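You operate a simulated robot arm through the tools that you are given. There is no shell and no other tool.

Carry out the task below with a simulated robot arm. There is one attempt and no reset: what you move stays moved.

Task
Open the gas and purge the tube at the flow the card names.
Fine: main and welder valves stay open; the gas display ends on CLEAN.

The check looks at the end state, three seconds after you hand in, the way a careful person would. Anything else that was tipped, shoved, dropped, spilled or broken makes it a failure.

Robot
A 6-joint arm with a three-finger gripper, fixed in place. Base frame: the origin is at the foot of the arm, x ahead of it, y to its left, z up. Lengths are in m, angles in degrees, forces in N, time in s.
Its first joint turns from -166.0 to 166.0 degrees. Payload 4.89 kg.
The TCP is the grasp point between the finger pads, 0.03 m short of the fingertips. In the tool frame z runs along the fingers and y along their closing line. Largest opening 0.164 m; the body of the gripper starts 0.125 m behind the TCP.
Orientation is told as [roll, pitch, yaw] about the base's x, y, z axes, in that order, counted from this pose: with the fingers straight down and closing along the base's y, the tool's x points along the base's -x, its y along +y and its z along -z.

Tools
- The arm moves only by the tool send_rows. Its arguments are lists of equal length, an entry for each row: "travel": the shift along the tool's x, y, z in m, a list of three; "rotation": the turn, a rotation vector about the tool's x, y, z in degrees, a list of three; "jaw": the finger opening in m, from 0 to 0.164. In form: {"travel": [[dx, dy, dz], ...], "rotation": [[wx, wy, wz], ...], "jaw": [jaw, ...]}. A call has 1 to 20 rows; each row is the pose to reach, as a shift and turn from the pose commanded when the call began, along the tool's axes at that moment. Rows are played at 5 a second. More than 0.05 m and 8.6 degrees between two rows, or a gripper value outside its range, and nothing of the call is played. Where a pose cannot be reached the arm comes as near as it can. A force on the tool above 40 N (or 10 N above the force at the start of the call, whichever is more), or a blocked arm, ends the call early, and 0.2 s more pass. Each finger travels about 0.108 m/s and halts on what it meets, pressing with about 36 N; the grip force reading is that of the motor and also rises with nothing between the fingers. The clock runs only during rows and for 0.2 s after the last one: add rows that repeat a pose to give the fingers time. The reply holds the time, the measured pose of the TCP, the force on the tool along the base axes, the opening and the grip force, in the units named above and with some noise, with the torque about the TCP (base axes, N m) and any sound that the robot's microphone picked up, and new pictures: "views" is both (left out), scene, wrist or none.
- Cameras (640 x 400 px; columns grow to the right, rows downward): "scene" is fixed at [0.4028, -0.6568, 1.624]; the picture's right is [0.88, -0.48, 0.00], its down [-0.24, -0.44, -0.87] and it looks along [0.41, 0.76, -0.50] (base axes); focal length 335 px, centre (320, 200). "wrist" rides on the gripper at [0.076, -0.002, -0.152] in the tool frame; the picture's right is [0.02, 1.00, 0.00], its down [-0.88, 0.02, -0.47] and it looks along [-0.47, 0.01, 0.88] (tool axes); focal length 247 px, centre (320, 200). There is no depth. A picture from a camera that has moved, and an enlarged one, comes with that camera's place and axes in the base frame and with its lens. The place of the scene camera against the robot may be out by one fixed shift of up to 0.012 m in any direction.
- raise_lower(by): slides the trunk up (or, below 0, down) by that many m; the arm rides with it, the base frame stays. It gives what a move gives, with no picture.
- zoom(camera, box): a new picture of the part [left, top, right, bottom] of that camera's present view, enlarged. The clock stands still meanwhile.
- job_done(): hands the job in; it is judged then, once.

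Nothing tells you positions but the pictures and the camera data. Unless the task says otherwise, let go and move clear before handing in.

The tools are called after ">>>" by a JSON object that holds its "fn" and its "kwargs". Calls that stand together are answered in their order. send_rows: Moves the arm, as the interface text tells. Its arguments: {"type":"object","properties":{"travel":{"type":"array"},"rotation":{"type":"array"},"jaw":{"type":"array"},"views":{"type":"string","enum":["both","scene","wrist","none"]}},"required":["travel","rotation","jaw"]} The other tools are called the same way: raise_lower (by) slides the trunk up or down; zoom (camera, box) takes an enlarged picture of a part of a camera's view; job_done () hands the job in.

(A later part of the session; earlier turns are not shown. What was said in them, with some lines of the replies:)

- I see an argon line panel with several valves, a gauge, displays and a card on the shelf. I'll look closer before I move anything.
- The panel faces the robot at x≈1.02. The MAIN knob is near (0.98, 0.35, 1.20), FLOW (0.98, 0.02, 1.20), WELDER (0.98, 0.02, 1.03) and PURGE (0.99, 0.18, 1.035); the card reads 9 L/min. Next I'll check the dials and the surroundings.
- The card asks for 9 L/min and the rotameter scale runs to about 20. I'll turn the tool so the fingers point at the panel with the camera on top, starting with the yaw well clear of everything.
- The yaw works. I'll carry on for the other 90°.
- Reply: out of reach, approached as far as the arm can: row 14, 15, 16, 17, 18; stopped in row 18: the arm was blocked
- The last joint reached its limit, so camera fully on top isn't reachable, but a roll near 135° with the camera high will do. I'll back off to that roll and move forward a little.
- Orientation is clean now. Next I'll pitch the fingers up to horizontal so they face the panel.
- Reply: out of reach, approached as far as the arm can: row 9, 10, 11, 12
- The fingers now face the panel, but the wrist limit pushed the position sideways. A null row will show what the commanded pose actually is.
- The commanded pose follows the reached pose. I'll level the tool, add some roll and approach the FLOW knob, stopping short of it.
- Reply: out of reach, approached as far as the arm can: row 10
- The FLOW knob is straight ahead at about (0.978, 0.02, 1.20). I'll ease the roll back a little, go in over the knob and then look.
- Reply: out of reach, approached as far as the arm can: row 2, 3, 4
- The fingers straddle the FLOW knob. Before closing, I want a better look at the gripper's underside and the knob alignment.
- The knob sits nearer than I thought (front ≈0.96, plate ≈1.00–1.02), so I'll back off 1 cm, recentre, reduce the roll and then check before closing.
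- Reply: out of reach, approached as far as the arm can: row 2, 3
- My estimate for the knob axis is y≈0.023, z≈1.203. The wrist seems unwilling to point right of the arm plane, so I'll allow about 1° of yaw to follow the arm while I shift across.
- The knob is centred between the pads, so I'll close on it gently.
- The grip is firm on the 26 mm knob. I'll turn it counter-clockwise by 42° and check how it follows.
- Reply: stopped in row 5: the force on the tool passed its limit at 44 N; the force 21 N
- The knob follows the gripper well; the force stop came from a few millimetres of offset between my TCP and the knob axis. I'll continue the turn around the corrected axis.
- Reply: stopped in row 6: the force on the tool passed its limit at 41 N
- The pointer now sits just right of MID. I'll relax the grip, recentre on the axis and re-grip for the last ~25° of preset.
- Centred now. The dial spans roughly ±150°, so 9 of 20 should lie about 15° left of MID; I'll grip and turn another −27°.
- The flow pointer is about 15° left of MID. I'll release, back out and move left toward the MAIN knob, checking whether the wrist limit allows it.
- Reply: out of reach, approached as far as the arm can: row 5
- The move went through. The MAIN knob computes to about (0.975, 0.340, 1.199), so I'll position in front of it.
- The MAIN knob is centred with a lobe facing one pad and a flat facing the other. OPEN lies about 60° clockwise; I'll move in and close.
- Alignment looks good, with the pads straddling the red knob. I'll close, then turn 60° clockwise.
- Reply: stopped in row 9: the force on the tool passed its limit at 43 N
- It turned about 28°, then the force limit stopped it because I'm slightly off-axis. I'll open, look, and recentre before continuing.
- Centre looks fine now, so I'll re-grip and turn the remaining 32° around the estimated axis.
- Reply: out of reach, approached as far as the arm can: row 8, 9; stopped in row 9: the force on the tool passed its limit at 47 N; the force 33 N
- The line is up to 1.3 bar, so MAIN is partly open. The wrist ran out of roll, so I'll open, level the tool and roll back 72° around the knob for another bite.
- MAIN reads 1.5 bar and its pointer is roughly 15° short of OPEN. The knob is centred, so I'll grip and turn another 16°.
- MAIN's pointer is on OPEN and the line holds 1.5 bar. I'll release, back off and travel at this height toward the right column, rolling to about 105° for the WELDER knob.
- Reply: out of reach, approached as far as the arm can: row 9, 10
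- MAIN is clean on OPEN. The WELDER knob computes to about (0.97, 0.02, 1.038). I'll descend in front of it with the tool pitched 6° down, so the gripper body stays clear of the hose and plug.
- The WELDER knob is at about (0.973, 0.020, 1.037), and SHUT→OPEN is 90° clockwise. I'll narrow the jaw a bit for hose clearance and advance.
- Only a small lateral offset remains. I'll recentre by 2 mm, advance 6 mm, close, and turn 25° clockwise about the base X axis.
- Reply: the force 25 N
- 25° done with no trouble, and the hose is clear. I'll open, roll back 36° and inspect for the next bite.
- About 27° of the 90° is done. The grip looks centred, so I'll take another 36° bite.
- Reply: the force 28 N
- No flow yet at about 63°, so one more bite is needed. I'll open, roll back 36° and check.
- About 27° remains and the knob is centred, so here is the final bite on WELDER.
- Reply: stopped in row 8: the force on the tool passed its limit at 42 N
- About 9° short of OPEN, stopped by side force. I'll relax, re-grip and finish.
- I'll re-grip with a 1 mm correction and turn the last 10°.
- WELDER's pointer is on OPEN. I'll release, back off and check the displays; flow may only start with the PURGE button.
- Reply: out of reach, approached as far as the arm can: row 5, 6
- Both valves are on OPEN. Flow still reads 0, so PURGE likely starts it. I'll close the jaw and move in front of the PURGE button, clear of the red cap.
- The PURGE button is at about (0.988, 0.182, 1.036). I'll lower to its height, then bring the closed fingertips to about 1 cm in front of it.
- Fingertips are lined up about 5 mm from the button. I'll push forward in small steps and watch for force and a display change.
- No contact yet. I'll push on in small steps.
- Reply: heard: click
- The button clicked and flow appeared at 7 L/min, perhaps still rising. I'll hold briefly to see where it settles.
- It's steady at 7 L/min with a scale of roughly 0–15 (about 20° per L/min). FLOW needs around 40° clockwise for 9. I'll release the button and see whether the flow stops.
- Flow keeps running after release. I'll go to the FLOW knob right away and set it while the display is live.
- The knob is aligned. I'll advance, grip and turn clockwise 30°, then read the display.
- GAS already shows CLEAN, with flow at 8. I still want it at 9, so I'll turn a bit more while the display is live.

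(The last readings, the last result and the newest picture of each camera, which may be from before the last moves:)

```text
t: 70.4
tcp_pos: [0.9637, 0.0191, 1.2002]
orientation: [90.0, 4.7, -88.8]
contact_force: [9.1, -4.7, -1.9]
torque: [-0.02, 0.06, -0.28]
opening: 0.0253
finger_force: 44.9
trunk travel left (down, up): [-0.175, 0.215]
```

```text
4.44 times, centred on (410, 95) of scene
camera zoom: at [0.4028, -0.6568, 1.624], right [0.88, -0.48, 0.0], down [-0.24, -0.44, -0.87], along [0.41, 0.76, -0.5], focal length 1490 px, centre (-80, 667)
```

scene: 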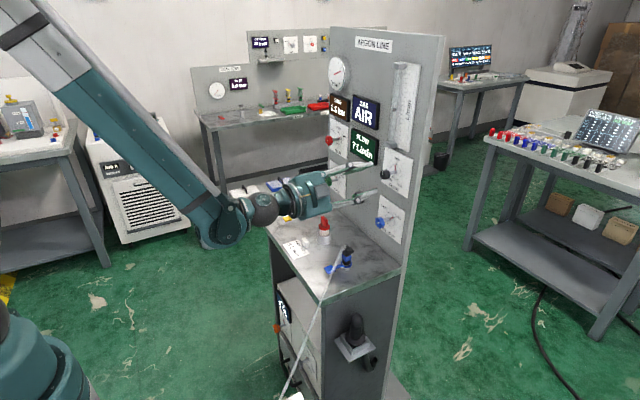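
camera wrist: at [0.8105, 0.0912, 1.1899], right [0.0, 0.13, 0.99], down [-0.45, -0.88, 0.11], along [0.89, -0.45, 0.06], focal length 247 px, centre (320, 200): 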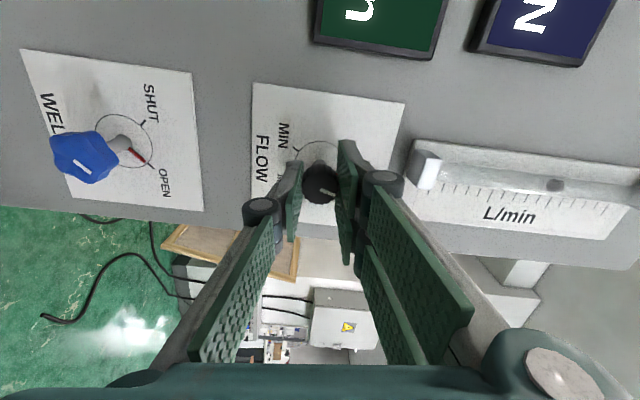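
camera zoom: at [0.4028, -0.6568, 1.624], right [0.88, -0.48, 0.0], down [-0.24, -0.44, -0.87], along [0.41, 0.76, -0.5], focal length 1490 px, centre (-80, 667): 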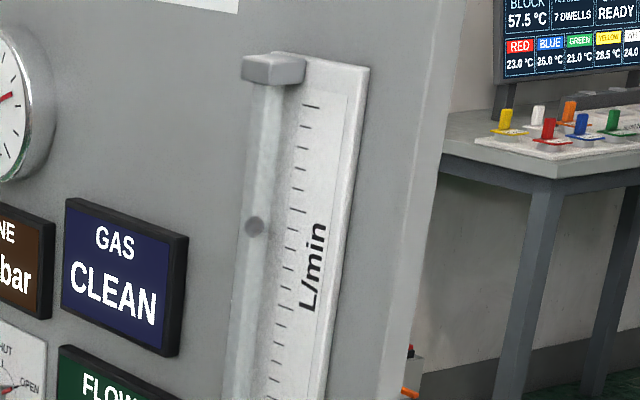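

It reads 9 L/min. I'll nudge 3° more to sit nearer the middle of 9, then read again.

>>> {"fn": "send_rows", "kwargs": {"travel": [[0, 0, 0], [0, 0, 0], [0, 0, 0]], "rotation": [[0, 0, 2], [0, 0, 3], [0, 0, 3]], "jaw": [0.022, 0.022, 0.022], "views": "none"}}

>>> {"fn": "send_rows", "kwargs": {"travel": [[0, 0, 0], [0, 0, 0], [0, 0, -0.03], [0, 0, -0.06]], "rotation": [[0, 0, 0], [0, 0, 0], [0, 0, 0], [0, 0, 0]], "jaw": [0.045, 0.06, 0.06, 0.06], "views": "wrist"}}

>>> {"fn": "zoom", "kwargs": {"camera": "scene", "box": [310, 60, 430, 220]}}

>>> {"fn": "zoom", "kwargs": {"camera": "scene", "box": [360, 140, 440, 190]}}

>>> {"fn": "zoom", "kwargs": {"camera": "wrist", "box": [240, 80, 400, 200]}}

```text
t: 71.2
tcp_pos: [0.9649, 0.019, 1.1999]
orientation: [90.1, 7.7, -88.7]
contact_force: [19.9, -6.6, 8.5]
torque: [0.02, -0.18, -0.26]
opening: 0.0252
finger_force: 44.4
trunk travel left (down, up): [-0.175, 0.215]
```

```text
t: 72.2
tcp_pos: [0.9054, 0.0185, 1.1998]
orientation: [90.1, 7.7, -88.9]
contact_force: [2.9, -1.2, -0.6]
torque: [0.02, -0.12, 0.0]
opening: 0.0603
finger_force: 0.1
trunk travel left (down, up): [-0.175, 0.215]
camera wrist: at [0.7521, 0.0903, 1.2073], right [0.0, -0.11, 0.99], down [-0.45, -0.89, -0.1], along [0.89, -0.45, -0.05], focal length 247 px, centre (320, 200)
```

wrist: 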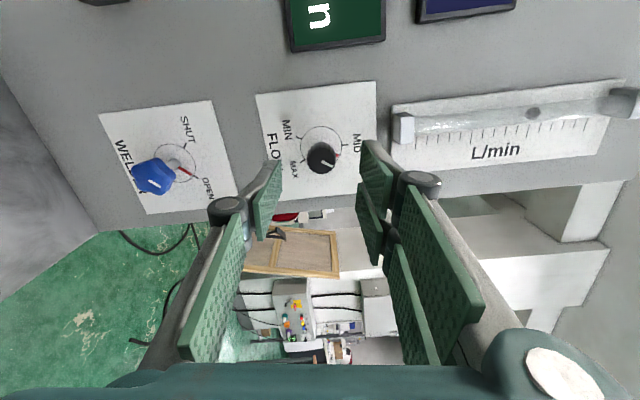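

```text
2.50 times, centred on (370, 140) of scene
camera zoom: at [0.4028, -0.6568, 1.624], right [0.88, -0.48, 0.0], down [-0.24, -0.44, -0.87], along [0.41, 0.76, -0.5], focal length 838 px, centre (195, 350)
```

zoom: 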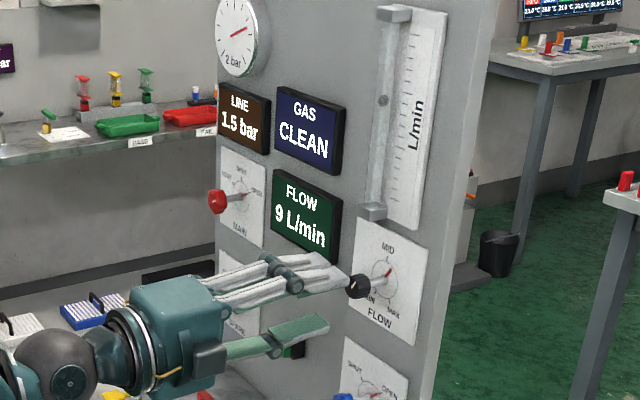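

```text
8.00 times, centred on (400, 165) of scene
camera zoom: at [0.4028, -0.6568, 1.624], right [0.88, -0.48, 0.0], down [-0.24, -0.44, -0.87], along [0.41, 0.76, -0.5], focal length 2682 px, centre (-320, 480)
```

zoom: 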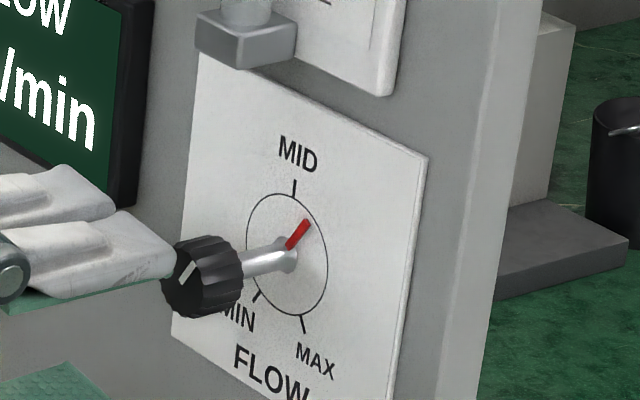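

```text
3.33 times, centred on (320, 140) of wrist
camera zoom: at [0.7521, 0.0903, 1.2073], right [0.0, -0.11, 0.99], down [-0.45, -0.89, -0.1], along [0.89, -0.45, -0.05], focal length 823 px, centre (320, 400)
```

zoom: 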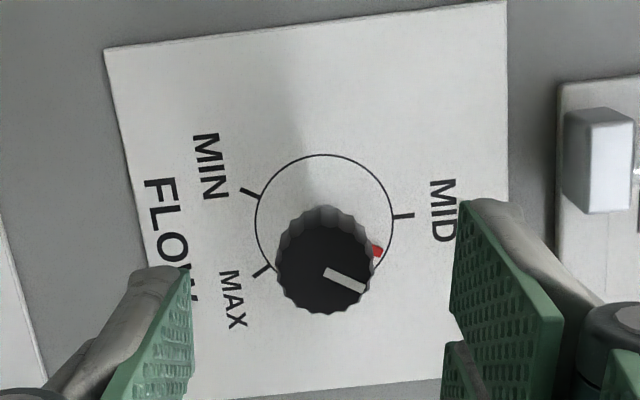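

FLOW is steady at 9 L/min and GAS is CLEAN. Most of the purge ran at 7 though, so I'll return to the PURGE button, check whether the flow is still running, and purge properly at 9.

>>> {"fn": "send_rows", "kwargs": {"travel": [[0.0171, -0.0226, 0], [0.0342, -0.0451, 0], [0.0512, -0.0677, 0], [0.0683, -0.0902, 0.001], [0.0854, -0.1128, 0.001], [0.1025, -0.1353, 0.002], [0.1195, -0.1579, 0.002], [0.1366, -0.1804, 0.003]], "rotation": [[0.5, 0.55, -4.75], [1.0, 1.1, -9.5], [1.5, 1.66, -14.25], [2.0, 2.2, -19], [2.5, 2.76, -23.75], [3.0, 3.3, -28.5], [3.5, 3.87, -33.25], [3.97, 4.42, -38]], "jaw": [0.06, 0.05, 0.04, 0.03, 0.02, 0.01, 0.002, 0.002]}}

>>> {"fn": "zoom", "kwargs": {"camera": "scene", "box": [310, 60, 430, 220]}}

```text
t: 74.0
tcp_pos: [0.9023, 0.1751, 1.0391]
orientation: [84.6, -30.2, -82.4]
contact_force: [-0.6, -1.1, 0.0]
torque: [0.0, 0.1, 0.06]
opening: 0.0
finger_force: 35.8
out of reach, approached as far as the arm can: row 1
trunk travel left (down, up): [-0.175, 0.215]
camera wrist: at [0.7436, 0.2271, 1.0118], right [0.02, 0.53, 0.85], down [-0.37, -0.79, 0.5], along [0.93, -0.33, 0.18], focal length 247 px, centre (320, 200)
```

scene: 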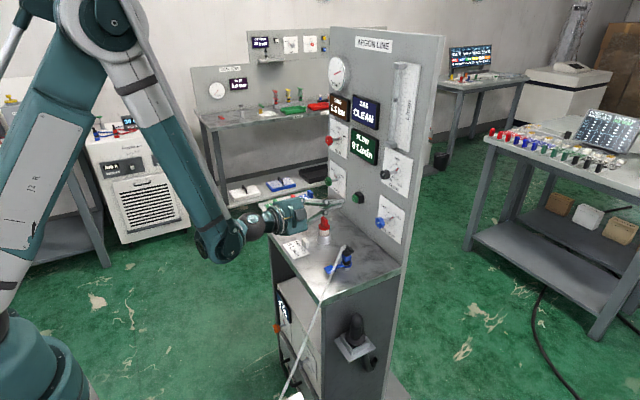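
wrist: 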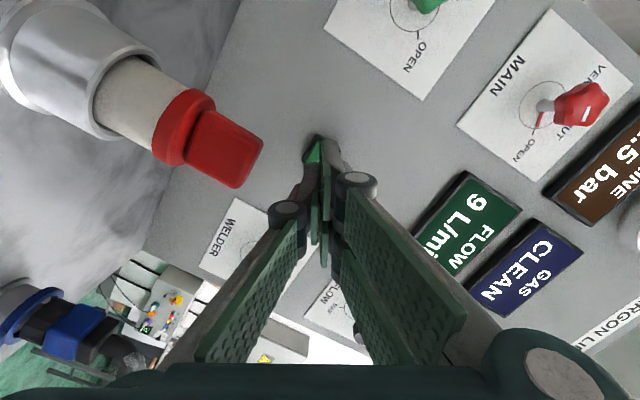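

```text
2.50 times, centred on (370, 140) of scene
camera zoom: at [0.4028, -0.6568, 1.624], right [0.88, -0.48, 0.0], down [-0.24, -0.44, -0.87], along [0.41, 0.76, -0.5], focal length 838 px, centre (195, 350)
```

zoom: 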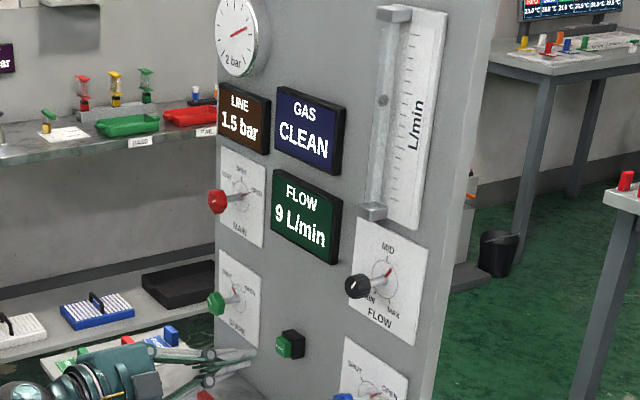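

Still flowing at 9 with CLEAN. I'll wait here a few seconds to see whether the purge ends by itself.

>>> {"fn": "send_rows", "kwargs": {"travel": [[0, 0, 0], [0, 0, 0], [0, 0, 0], [0, 0, 0], [0, 0, 0], [0, 0, 0], [0, 0, 0], [0, 0, 0], [0, 0, 0], [0, 0, 0], [0, 0, 0], [0, 0, 0], [0, 0, 0], [0, 0, 0], [0, 0, 0], [0, 0, 0], [0, 0, 0], [0, 0, 0], [0, 0, 0], [0, 0, 0]], "rotation": [[0, 0, 0], [0, 0, 0], [0, 0, 0], [0, 0, 0], [0, 0, 0], [0, 0, 0], [0, 0, 0], [0, 0, 0], [0, 0, 0], [0, 0, 0], [0, 0, 0], [0, 0, 0], [0, 0, 0], [0, 0, 0], [0, 0, 0], [0, 0, 0], [0, 0, 0], [0, 0, 0], [0, 0, 0], [0, 0, 0]], "jaw": [0.002, 0.002, 0.002, 0.002, 0.002, 0.002, 0.002, 0.002, 0.002, 0.002, 0.002, 0.002, 0.002, 0.002, 0.002, 0.002, 0.002, 0.002, 0.002, 0.002], "views": "none"}}

>>> {"fn": "send_rows", "kwargs": {"travel": [[0, 0, 0], [0, 0, 0], [0, 0, 0], [0, 0, 0], [0, 0, 0], [0, 0, 0], [0, 0, 0], [0, 0, 0], [0, 0, 0], [0, 0, 0], [0, 0, 0], [0, 0, 0], [0, 0, 0], [0, 0, 0], [0, 0, 0], [0, 0, 0], [0, 0, 0], [0, 0, 0], [0, 0, 0], [0, 0, 0]], "rotation": [[0, 0, 0], [0, 0, 0], [0, 0, 0], [0, 0, 0], [0, 0, 0], [0, 0, 0], [0, 0, 0], [0, 0, 0], [0, 0, 0], [0, 0, 0], [0, 0, 0], [0, 0, 0], [0, 0, 0], [0, 0, 0], [0, 0, 0], [0, 0, 0], [0, 0, 0], [0, 0, 0], [0, 0, 0], [0, 0, 0]], "jaw": [0.002, 0.002, 0.002, 0.002, 0.002, 0.002, 0.002, 0.002, 0.002, 0.002, 0.002, 0.002, 0.002, 0.002, 0.002, 0.002, 0.002, 0.002, 0.002, 0.002], "views": "none"}}

>>> {"fn": "zoom", "kwargs": {"camera": "scene", "box": [310, 60, 430, 220]}}

```text
t: 78.2
tcp_pos: [0.9044, 0.1759, 1.0393]
orientation: [84.7, -30.1, -82.5]
contact_force: [-0.2, 1.1, 0.6]
torque: [-0.01, 0.0, -0.01]
opening: 0.0
finger_force: 35.8
trunk travel left (down, up): [-0.175, 0.215]
```

```text
t: 82.4
tcp_pos: [0.904, 0.1748, 1.0392]
orientation: [84.7, -30.1, -82.5]
contact_force: [0.2, -0.8, -0.2]
torque: [0.01, -0.01, 0.02]
opening: 0.0002
finger_force: 35.8
trunk travel left (down, up): [-0.175, 0.215]
```

```text
2.50 times, centred on (370, 140) of scene
camera zoom: at [0.4028, -0.6568, 1.624], right [0.88, -0.48, 0.0], down [-0.24, -0.44, -0.87], along [0.41, 0.76, -0.5], focal length 838 px, centre (195, 350)
```

zoom: 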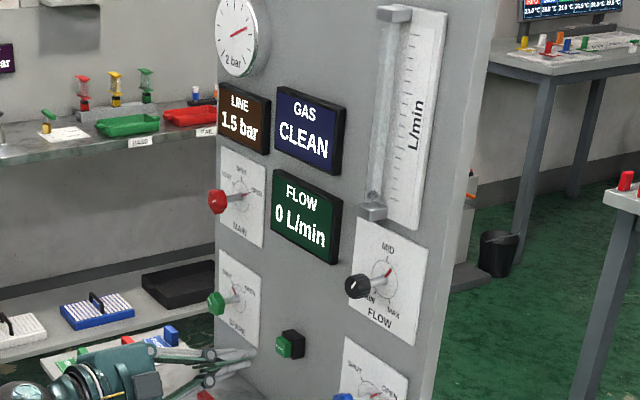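

The purge is timed and has ended, with GAS still CLEAN. I'll press PURGE again so that a full purge runs at 9 L/min.

>>> {"fn": "send_rows", "kwargs": {"travel": [[0, 0, 0.02], [0, 0, 0.04], [0, 0, 0.05], [0, 0, 0.056], [0, 0, 0.06], [0, 0, 0.063]], "rotation": [[0, 0, 0], [0, 0, 0], [0, 0, 0], [0, 0, 0], [0, 0, 0], [0, 0, 0]], "jaw": [0.002, 0.002, 0.002, 0.002, 0.002, 0.002], "views": "none"}}

>>> {"fn": "zoom", "kwargs": {"camera": "scene", "box": [310, 60, 430, 220]}}

```text
t: 83.8
tcp_pos: [0.9648, 0.1826, 1.0339]
orientation: [84.7, -30.0, -82.5]
contact_force: [-4.5, -0.3, 0.1]
torque: [0.04, -0.06, -0.06]
opening: 0.0001
finger_force: 36.1
trunk travel left (down, up): [-0.175, 0.215]
heard: click
```

```text
2.50 times, centred on (370, 140) of scene
camera zoom: at [0.4028, -0.6568, 1.624], right [0.88, -0.48, 0.0], down [-0.24, -0.44, -0.87], along [0.41, 0.76, -0.5], focal length 838 px, centre (195, 350)
```

zoom: 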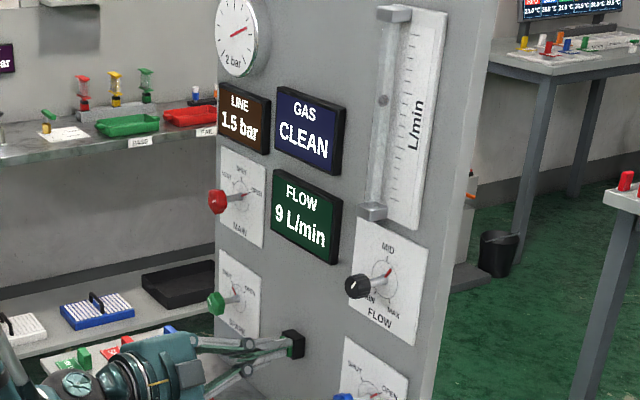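

It clicked and a fresh purge is running at 9 L/min with GAS CLEAN. I'll release the button and retreat clear, back and up.

>>> {"fn": "send_rows", "kwargs": {"travel": [[0, 0, -0.02], [0, 0, -0.05], [0, 0, -0.08], [-0.015, 0.026, -0.1], [-0.03, 0.052, -0.12], [-0.045, 0.077, -0.14], [-0.06, 0.103, -0.16], [-0.075, 0.129, -0.18], [-0.09, 0.155, -0.2], [-0.09, 0.155, -0.2]], "rotation": [[0, 0, 0], [0, 0, 0], [0, 0, 0], [0, 0, 0], [0, 0, 0], [0, 0, 0], [0, 0, 0], [0, 0, 0], [0, 0, 0], [0, 0, 0]], "jaw": [0.002, 0.002, 0.002, 0.002, 0.002, 0.002, 0.002, 0.002, 0.002, 0.002]}}

>>> {"fn": "send_rows", "kwargs": {"travel": [[0, 0, 0], [0, 0, 0], [0, 0, 0], [0, 0, 0], [0, 0, 0], [0, 0, 0], [0, 0, 0], [0, 0, 0], [0, 0, 0], [0, 0, 0], [0, 0, 0], [0, 0, 0], [0, 0, 0], [0, 0, 0], [0, 0, 0], [0, 0, 0], [0, 0, 0], [0, 0, 0], [0, 0, 0], [0, 0, 0]], "rotation": [[0, 0, 0], [0, 0, 0], [0, 0, 0], [0, 0, 0], [0, 0, 0], [0, 0, 0], [0, 0, 0], [0, 0, 0], [0, 0, 0], [0, 0, 0], [0, 0, 0], [0, 0, 0], [0, 0, 0], [0, 0, 0], [0, 0, 0], [0, 0, 0], [0, 0, 0], [0, 0, 0], [0, 0, 0], [0, 0, 0]], "jaw": [0.02, 0.04, 0.04, 0.04, 0.04, 0.04, 0.04, 0.04, 0.04, 0.04, 0.04, 0.04, 0.04, 0.04, 0.04, 0.04, 0.04, 0.04, 0.04, 0.04]}}

>>> {"fn": "zoom", "kwargs": {"camera": "scene", "box": [310, 60, 430, 220]}}

>>> {"fn": "zoom", "kwargs": {"camera": "scene", "box": [250, 180, 420, 300]}}

```text
t: 86.0
tcp_pos: [0.7816, 0.1658, 1.2295]
orientation: [84.7, -30.1, -82.5]
contact_force: [-1.6, 0.4, 1.1]
torque: [0.01, 0.09, 0.05]
opening: 0.0
finger_force: 35.5
trunk travel left (down, up): [-0.175, 0.215]
camera wrist: at [0.6222, 0.2164, 1.203], right [0.02, 0.53, 0.85], down [-0.37, -0.79, 0.5], along [0.93, -0.33, 0.18], focal length 247 px, centre (320, 200)
```

scene: 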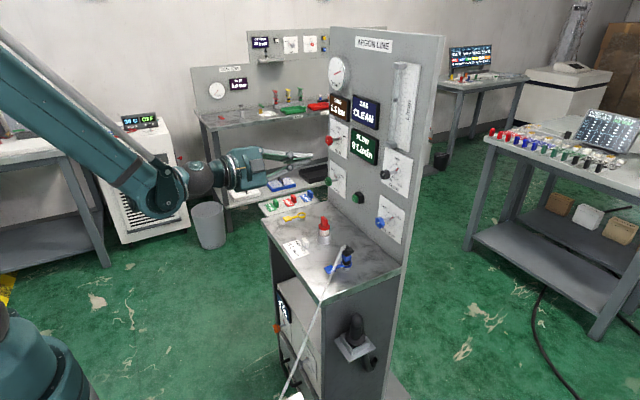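
wrist: 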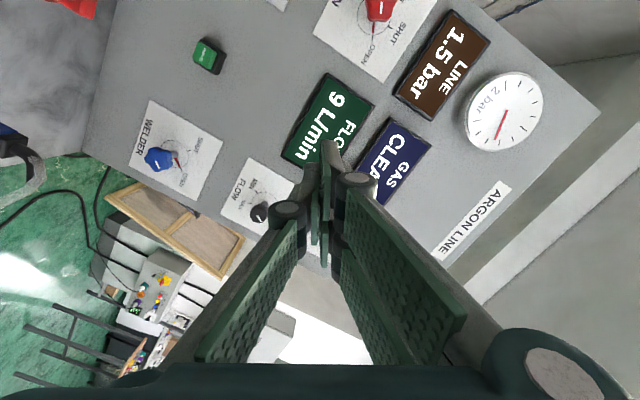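

```text
t: 90.2
tcp_pos: [0.7831, 0.1645, 1.2294]
orientation: [84.7, -30.2, -82.4]
contact_force: [0.6, 0.5, 0.0]
torque: [-0.02, 0.02, -0.02]
opening: 0.0399
finger_force: 0.0
trunk travel left (down, up): [-0.175, 0.215]
camera wrist: at [0.623, 0.2165, 1.2025], right [0.02, 0.53, 0.85], down [-0.37, -0.79, 0.5], along [0.93, -0.33, 0.18], focal length 247 px, centre (320, 200)
```

scene: 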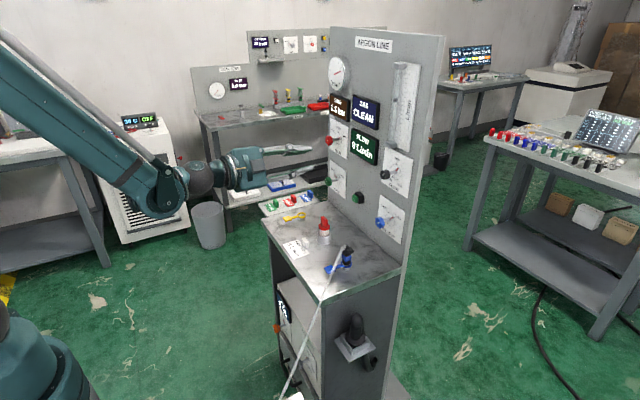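
wrist: 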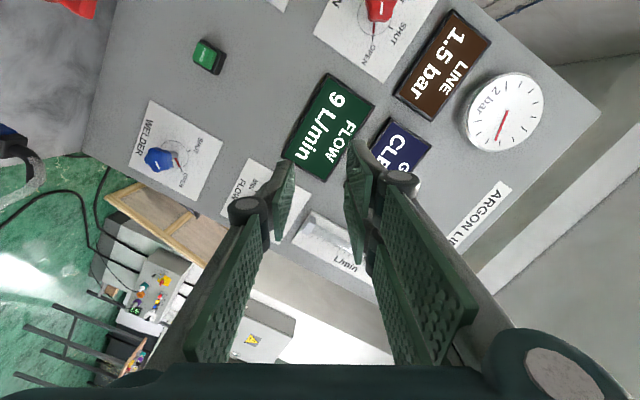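

```text
2.50 times, centred on (370, 140) of scene
camera zoom: at [0.4028, -0.6568, 1.624], right [0.88, -0.48, 0.0], down [-0.24, -0.44, -0.87], along [0.41, 0.76, -0.5], focal length 838 px, centre (195, 350)
```

zoom: 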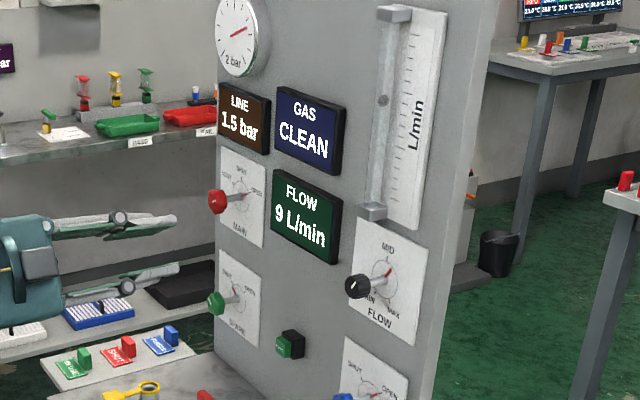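

```text
3.33 times, centred on (335, 240) of scene
camera zoom: at [0.4028, -0.6568, 1.624], right [0.88, -0.48, 0.0], down [-0.24, -0.44, -0.87], along [0.41, 0.76, -0.5], focal length 1118 px, centre (270, 67)
```

zoom: 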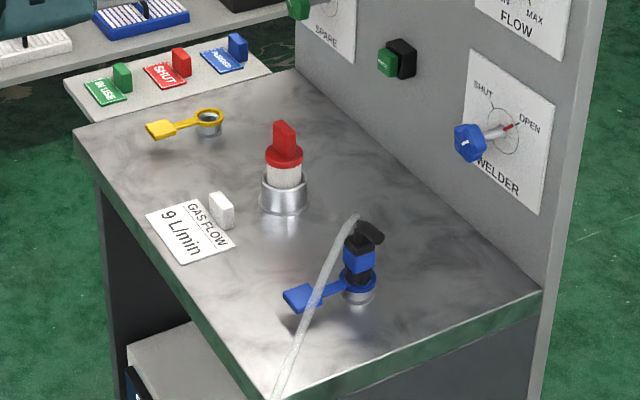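

Nothing on the bench has moved, both valves are on OPEN, flow is 9 and GAS reads CLEAN. I'll wait for this purge to finish before handing in.

>>> {"fn": "send_rows", "kwargs": {"travel": [[0, 0, 0], [0, 0, 0], [0, 0, 0], [0, 0, 0], [0, 0, 0], [0, 0, 0], [0, 0, 0], [0, 0, 0], [0, 0, 0], [0, 0, 0], [0, 0, 0], [0, 0, 0], [0, 0, 0], [0, 0, 0], [0, 0, 0], [0, 0, 0], [0, 0, 0], [0, 0, 0], [0, 0, 0], [0, 0, 0]], "rotation": [[0, 0, 0], [0, 0, 0], [0, 0, 0], [0, 0, 0], [0, 0, 0], [0, 0, 0], [0, 0, 0], [0, 0, 0], [0, 0, 0], [0, 0, 0], [0, 0, 0], [0, 0, 0], [0, 0, 0], [0, 0, 0], [0, 0, 0], [0, 0, 0], [0, 0, 0], [0, 0, 0], [0, 0, 0], [0, 0, 0]], "jaw": [0.04, 0.04, 0.04, 0.04, 0.04, 0.04, 0.04, 0.04, 0.04, 0.04, 0.04, 0.04, 0.04, 0.04, 0.04, 0.04, 0.04, 0.04, 0.04, 0.04], "views": "none"}}

>>> {"fn": "send_rows", "kwargs": {"travel": [[0, 0, 0], [0, 0, 0], [0, 0, 0], [0, 0, 0], [0, 0, 0], [0, 0, 0], [0, 0, 0], [0, 0, 0], [0, 0, 0], [0, 0, 0], [0, 0, 0], [0, 0, 0], [0, 0, 0], [0, 0, 0], [0, 0, 0], [0, 0, 0], [0, 0, 0], [0, 0, 0], [0, 0, 0], [0, 0, 0]], "rotation": [[0, 0, 0], [0, 0, 0], [0, 0, 0], [0, 0, 0], [0, 0, 0], [0, 0, 0], [0, 0, 0], [0, 0, 0], [0, 0, 0], [0, 0, 0], [0, 0, 0], [0, 0, 0], [0, 0, 0], [0, 0, 0], [0, 0, 0], [0, 0, 0], [0, 0, 0], [0, 0, 0], [0, 0, 0], [0, 0, 0]], "jaw": [0.04, 0.04, 0.04, 0.04, 0.04, 0.04, 0.04, 0.04, 0.04, 0.04, 0.04, 0.04, 0.04, 0.04, 0.04, 0.04, 0.04, 0.04, 0.04, 0.04], "views": "none"}}

>>> {"fn": "send_rows", "kwargs": {"travel": [[0, 0, 0], [0, 0, 0], [0, 0, 0], [0, 0, 0], [0, 0, 0], [0, 0, 0], [0, 0, 0], [0, 0, 0], [0, 0, 0], [0, 0, 0]], "rotation": [[0, 0, 0], [0, 0, 0], [0, 0, 0], [0, 0, 0], [0, 0, 0], [0, 0, 0], [0, 0, 0], [0, 0, 0], [0, 0, 0], [0, 0, 0]], "jaw": [0.04, 0.04, 0.04, 0.04, 0.04, 0.04, 0.04, 0.04, 0.04, 0.04], "views": "none"}}

>>> {"fn": "zoom", "kwargs": {"camera": "scene", "box": [310, 60, 430, 220]}}

```text
t: 94.4
tcp_pos: [0.7827, 0.1647, 1.2288]
orientation: [84.7, -30.0, -82.5]
contact_force: [-0.2, 0.9, -0.3]
torque: [-0.01, -0.02, 0.02]
opening: 0.04
finger_force: 0.1
trunk travel left (down, up): [-0.175, 0.215]
```

```text
t: 98.6
tcp_pos: [0.783, 0.165, 1.2281]
orientation: [84.8, -30.0, -82.5]
contact_force: [0.3, 0.0, -0.7]
torque: [0.04, 0.02, 0.01]
opening: 0.0399
finger_force: 0.0
trunk travel left (down, up): [-0.175, 0.215]
```

```text
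t: 100.8
tcp_pos: [0.7826, 0.1652, 1.2289]
orientation: [84.6, -30.1, -82.5]
contact_force: [-0.4, -0.3, 0.5]
torque: [0.0, 0.01, 0.0]
opening: 0.0401
finger_force: 0.1
trunk travel left (down, up): [-0.175, 0.215]
```

```text
2.50 times, centred on (370, 140) of scene
camera zoom: at [0.4028, -0.6568, 1.624], right [0.88, -0.48, 0.0], down [-0.24, -0.44, -0.87], along [0.41, 0.76, -0.5], focal length 838 px, centre (195, 350)
```

zoom: 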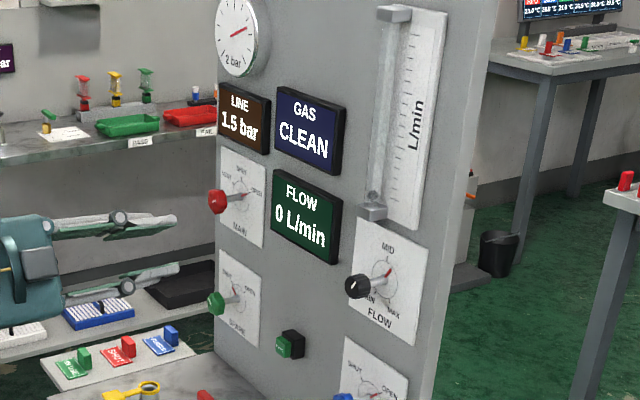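

The full purge at 9 L/min has finished. GAS reads CLEAN, MAIN and WELDER are on OPEN, and the arm is clear, so I'm handing in.

>>> {"fn": "job_done", "kwargs": {}}

```text
The job is handed in.
```

The tube is purged and the job is handed in. At the end the gas display read CLEAN, the MAIN and WELDER valves were on OPEN, and the line held 1.5 bar.

- **Flow:** the card names 9 L/min. My first purge ran mostly at 7 L/min, because flow only shows once PURGE is pressed. I turned FLOW up to 9 during that run and let it finish. I then pressed PURGE again for a full timed run at 9 L/min.
- **End state:** the purge timer has run out, so flow now reads 0. GAS stayed on CLEAN after it ended.
- **Bench:** the hose, caps, card and SPARE valve look unmoved in the final pictures. The gripper is open and clear of the panel.

The WELDER pointer may sit a few degrees short of its OPEN mark.
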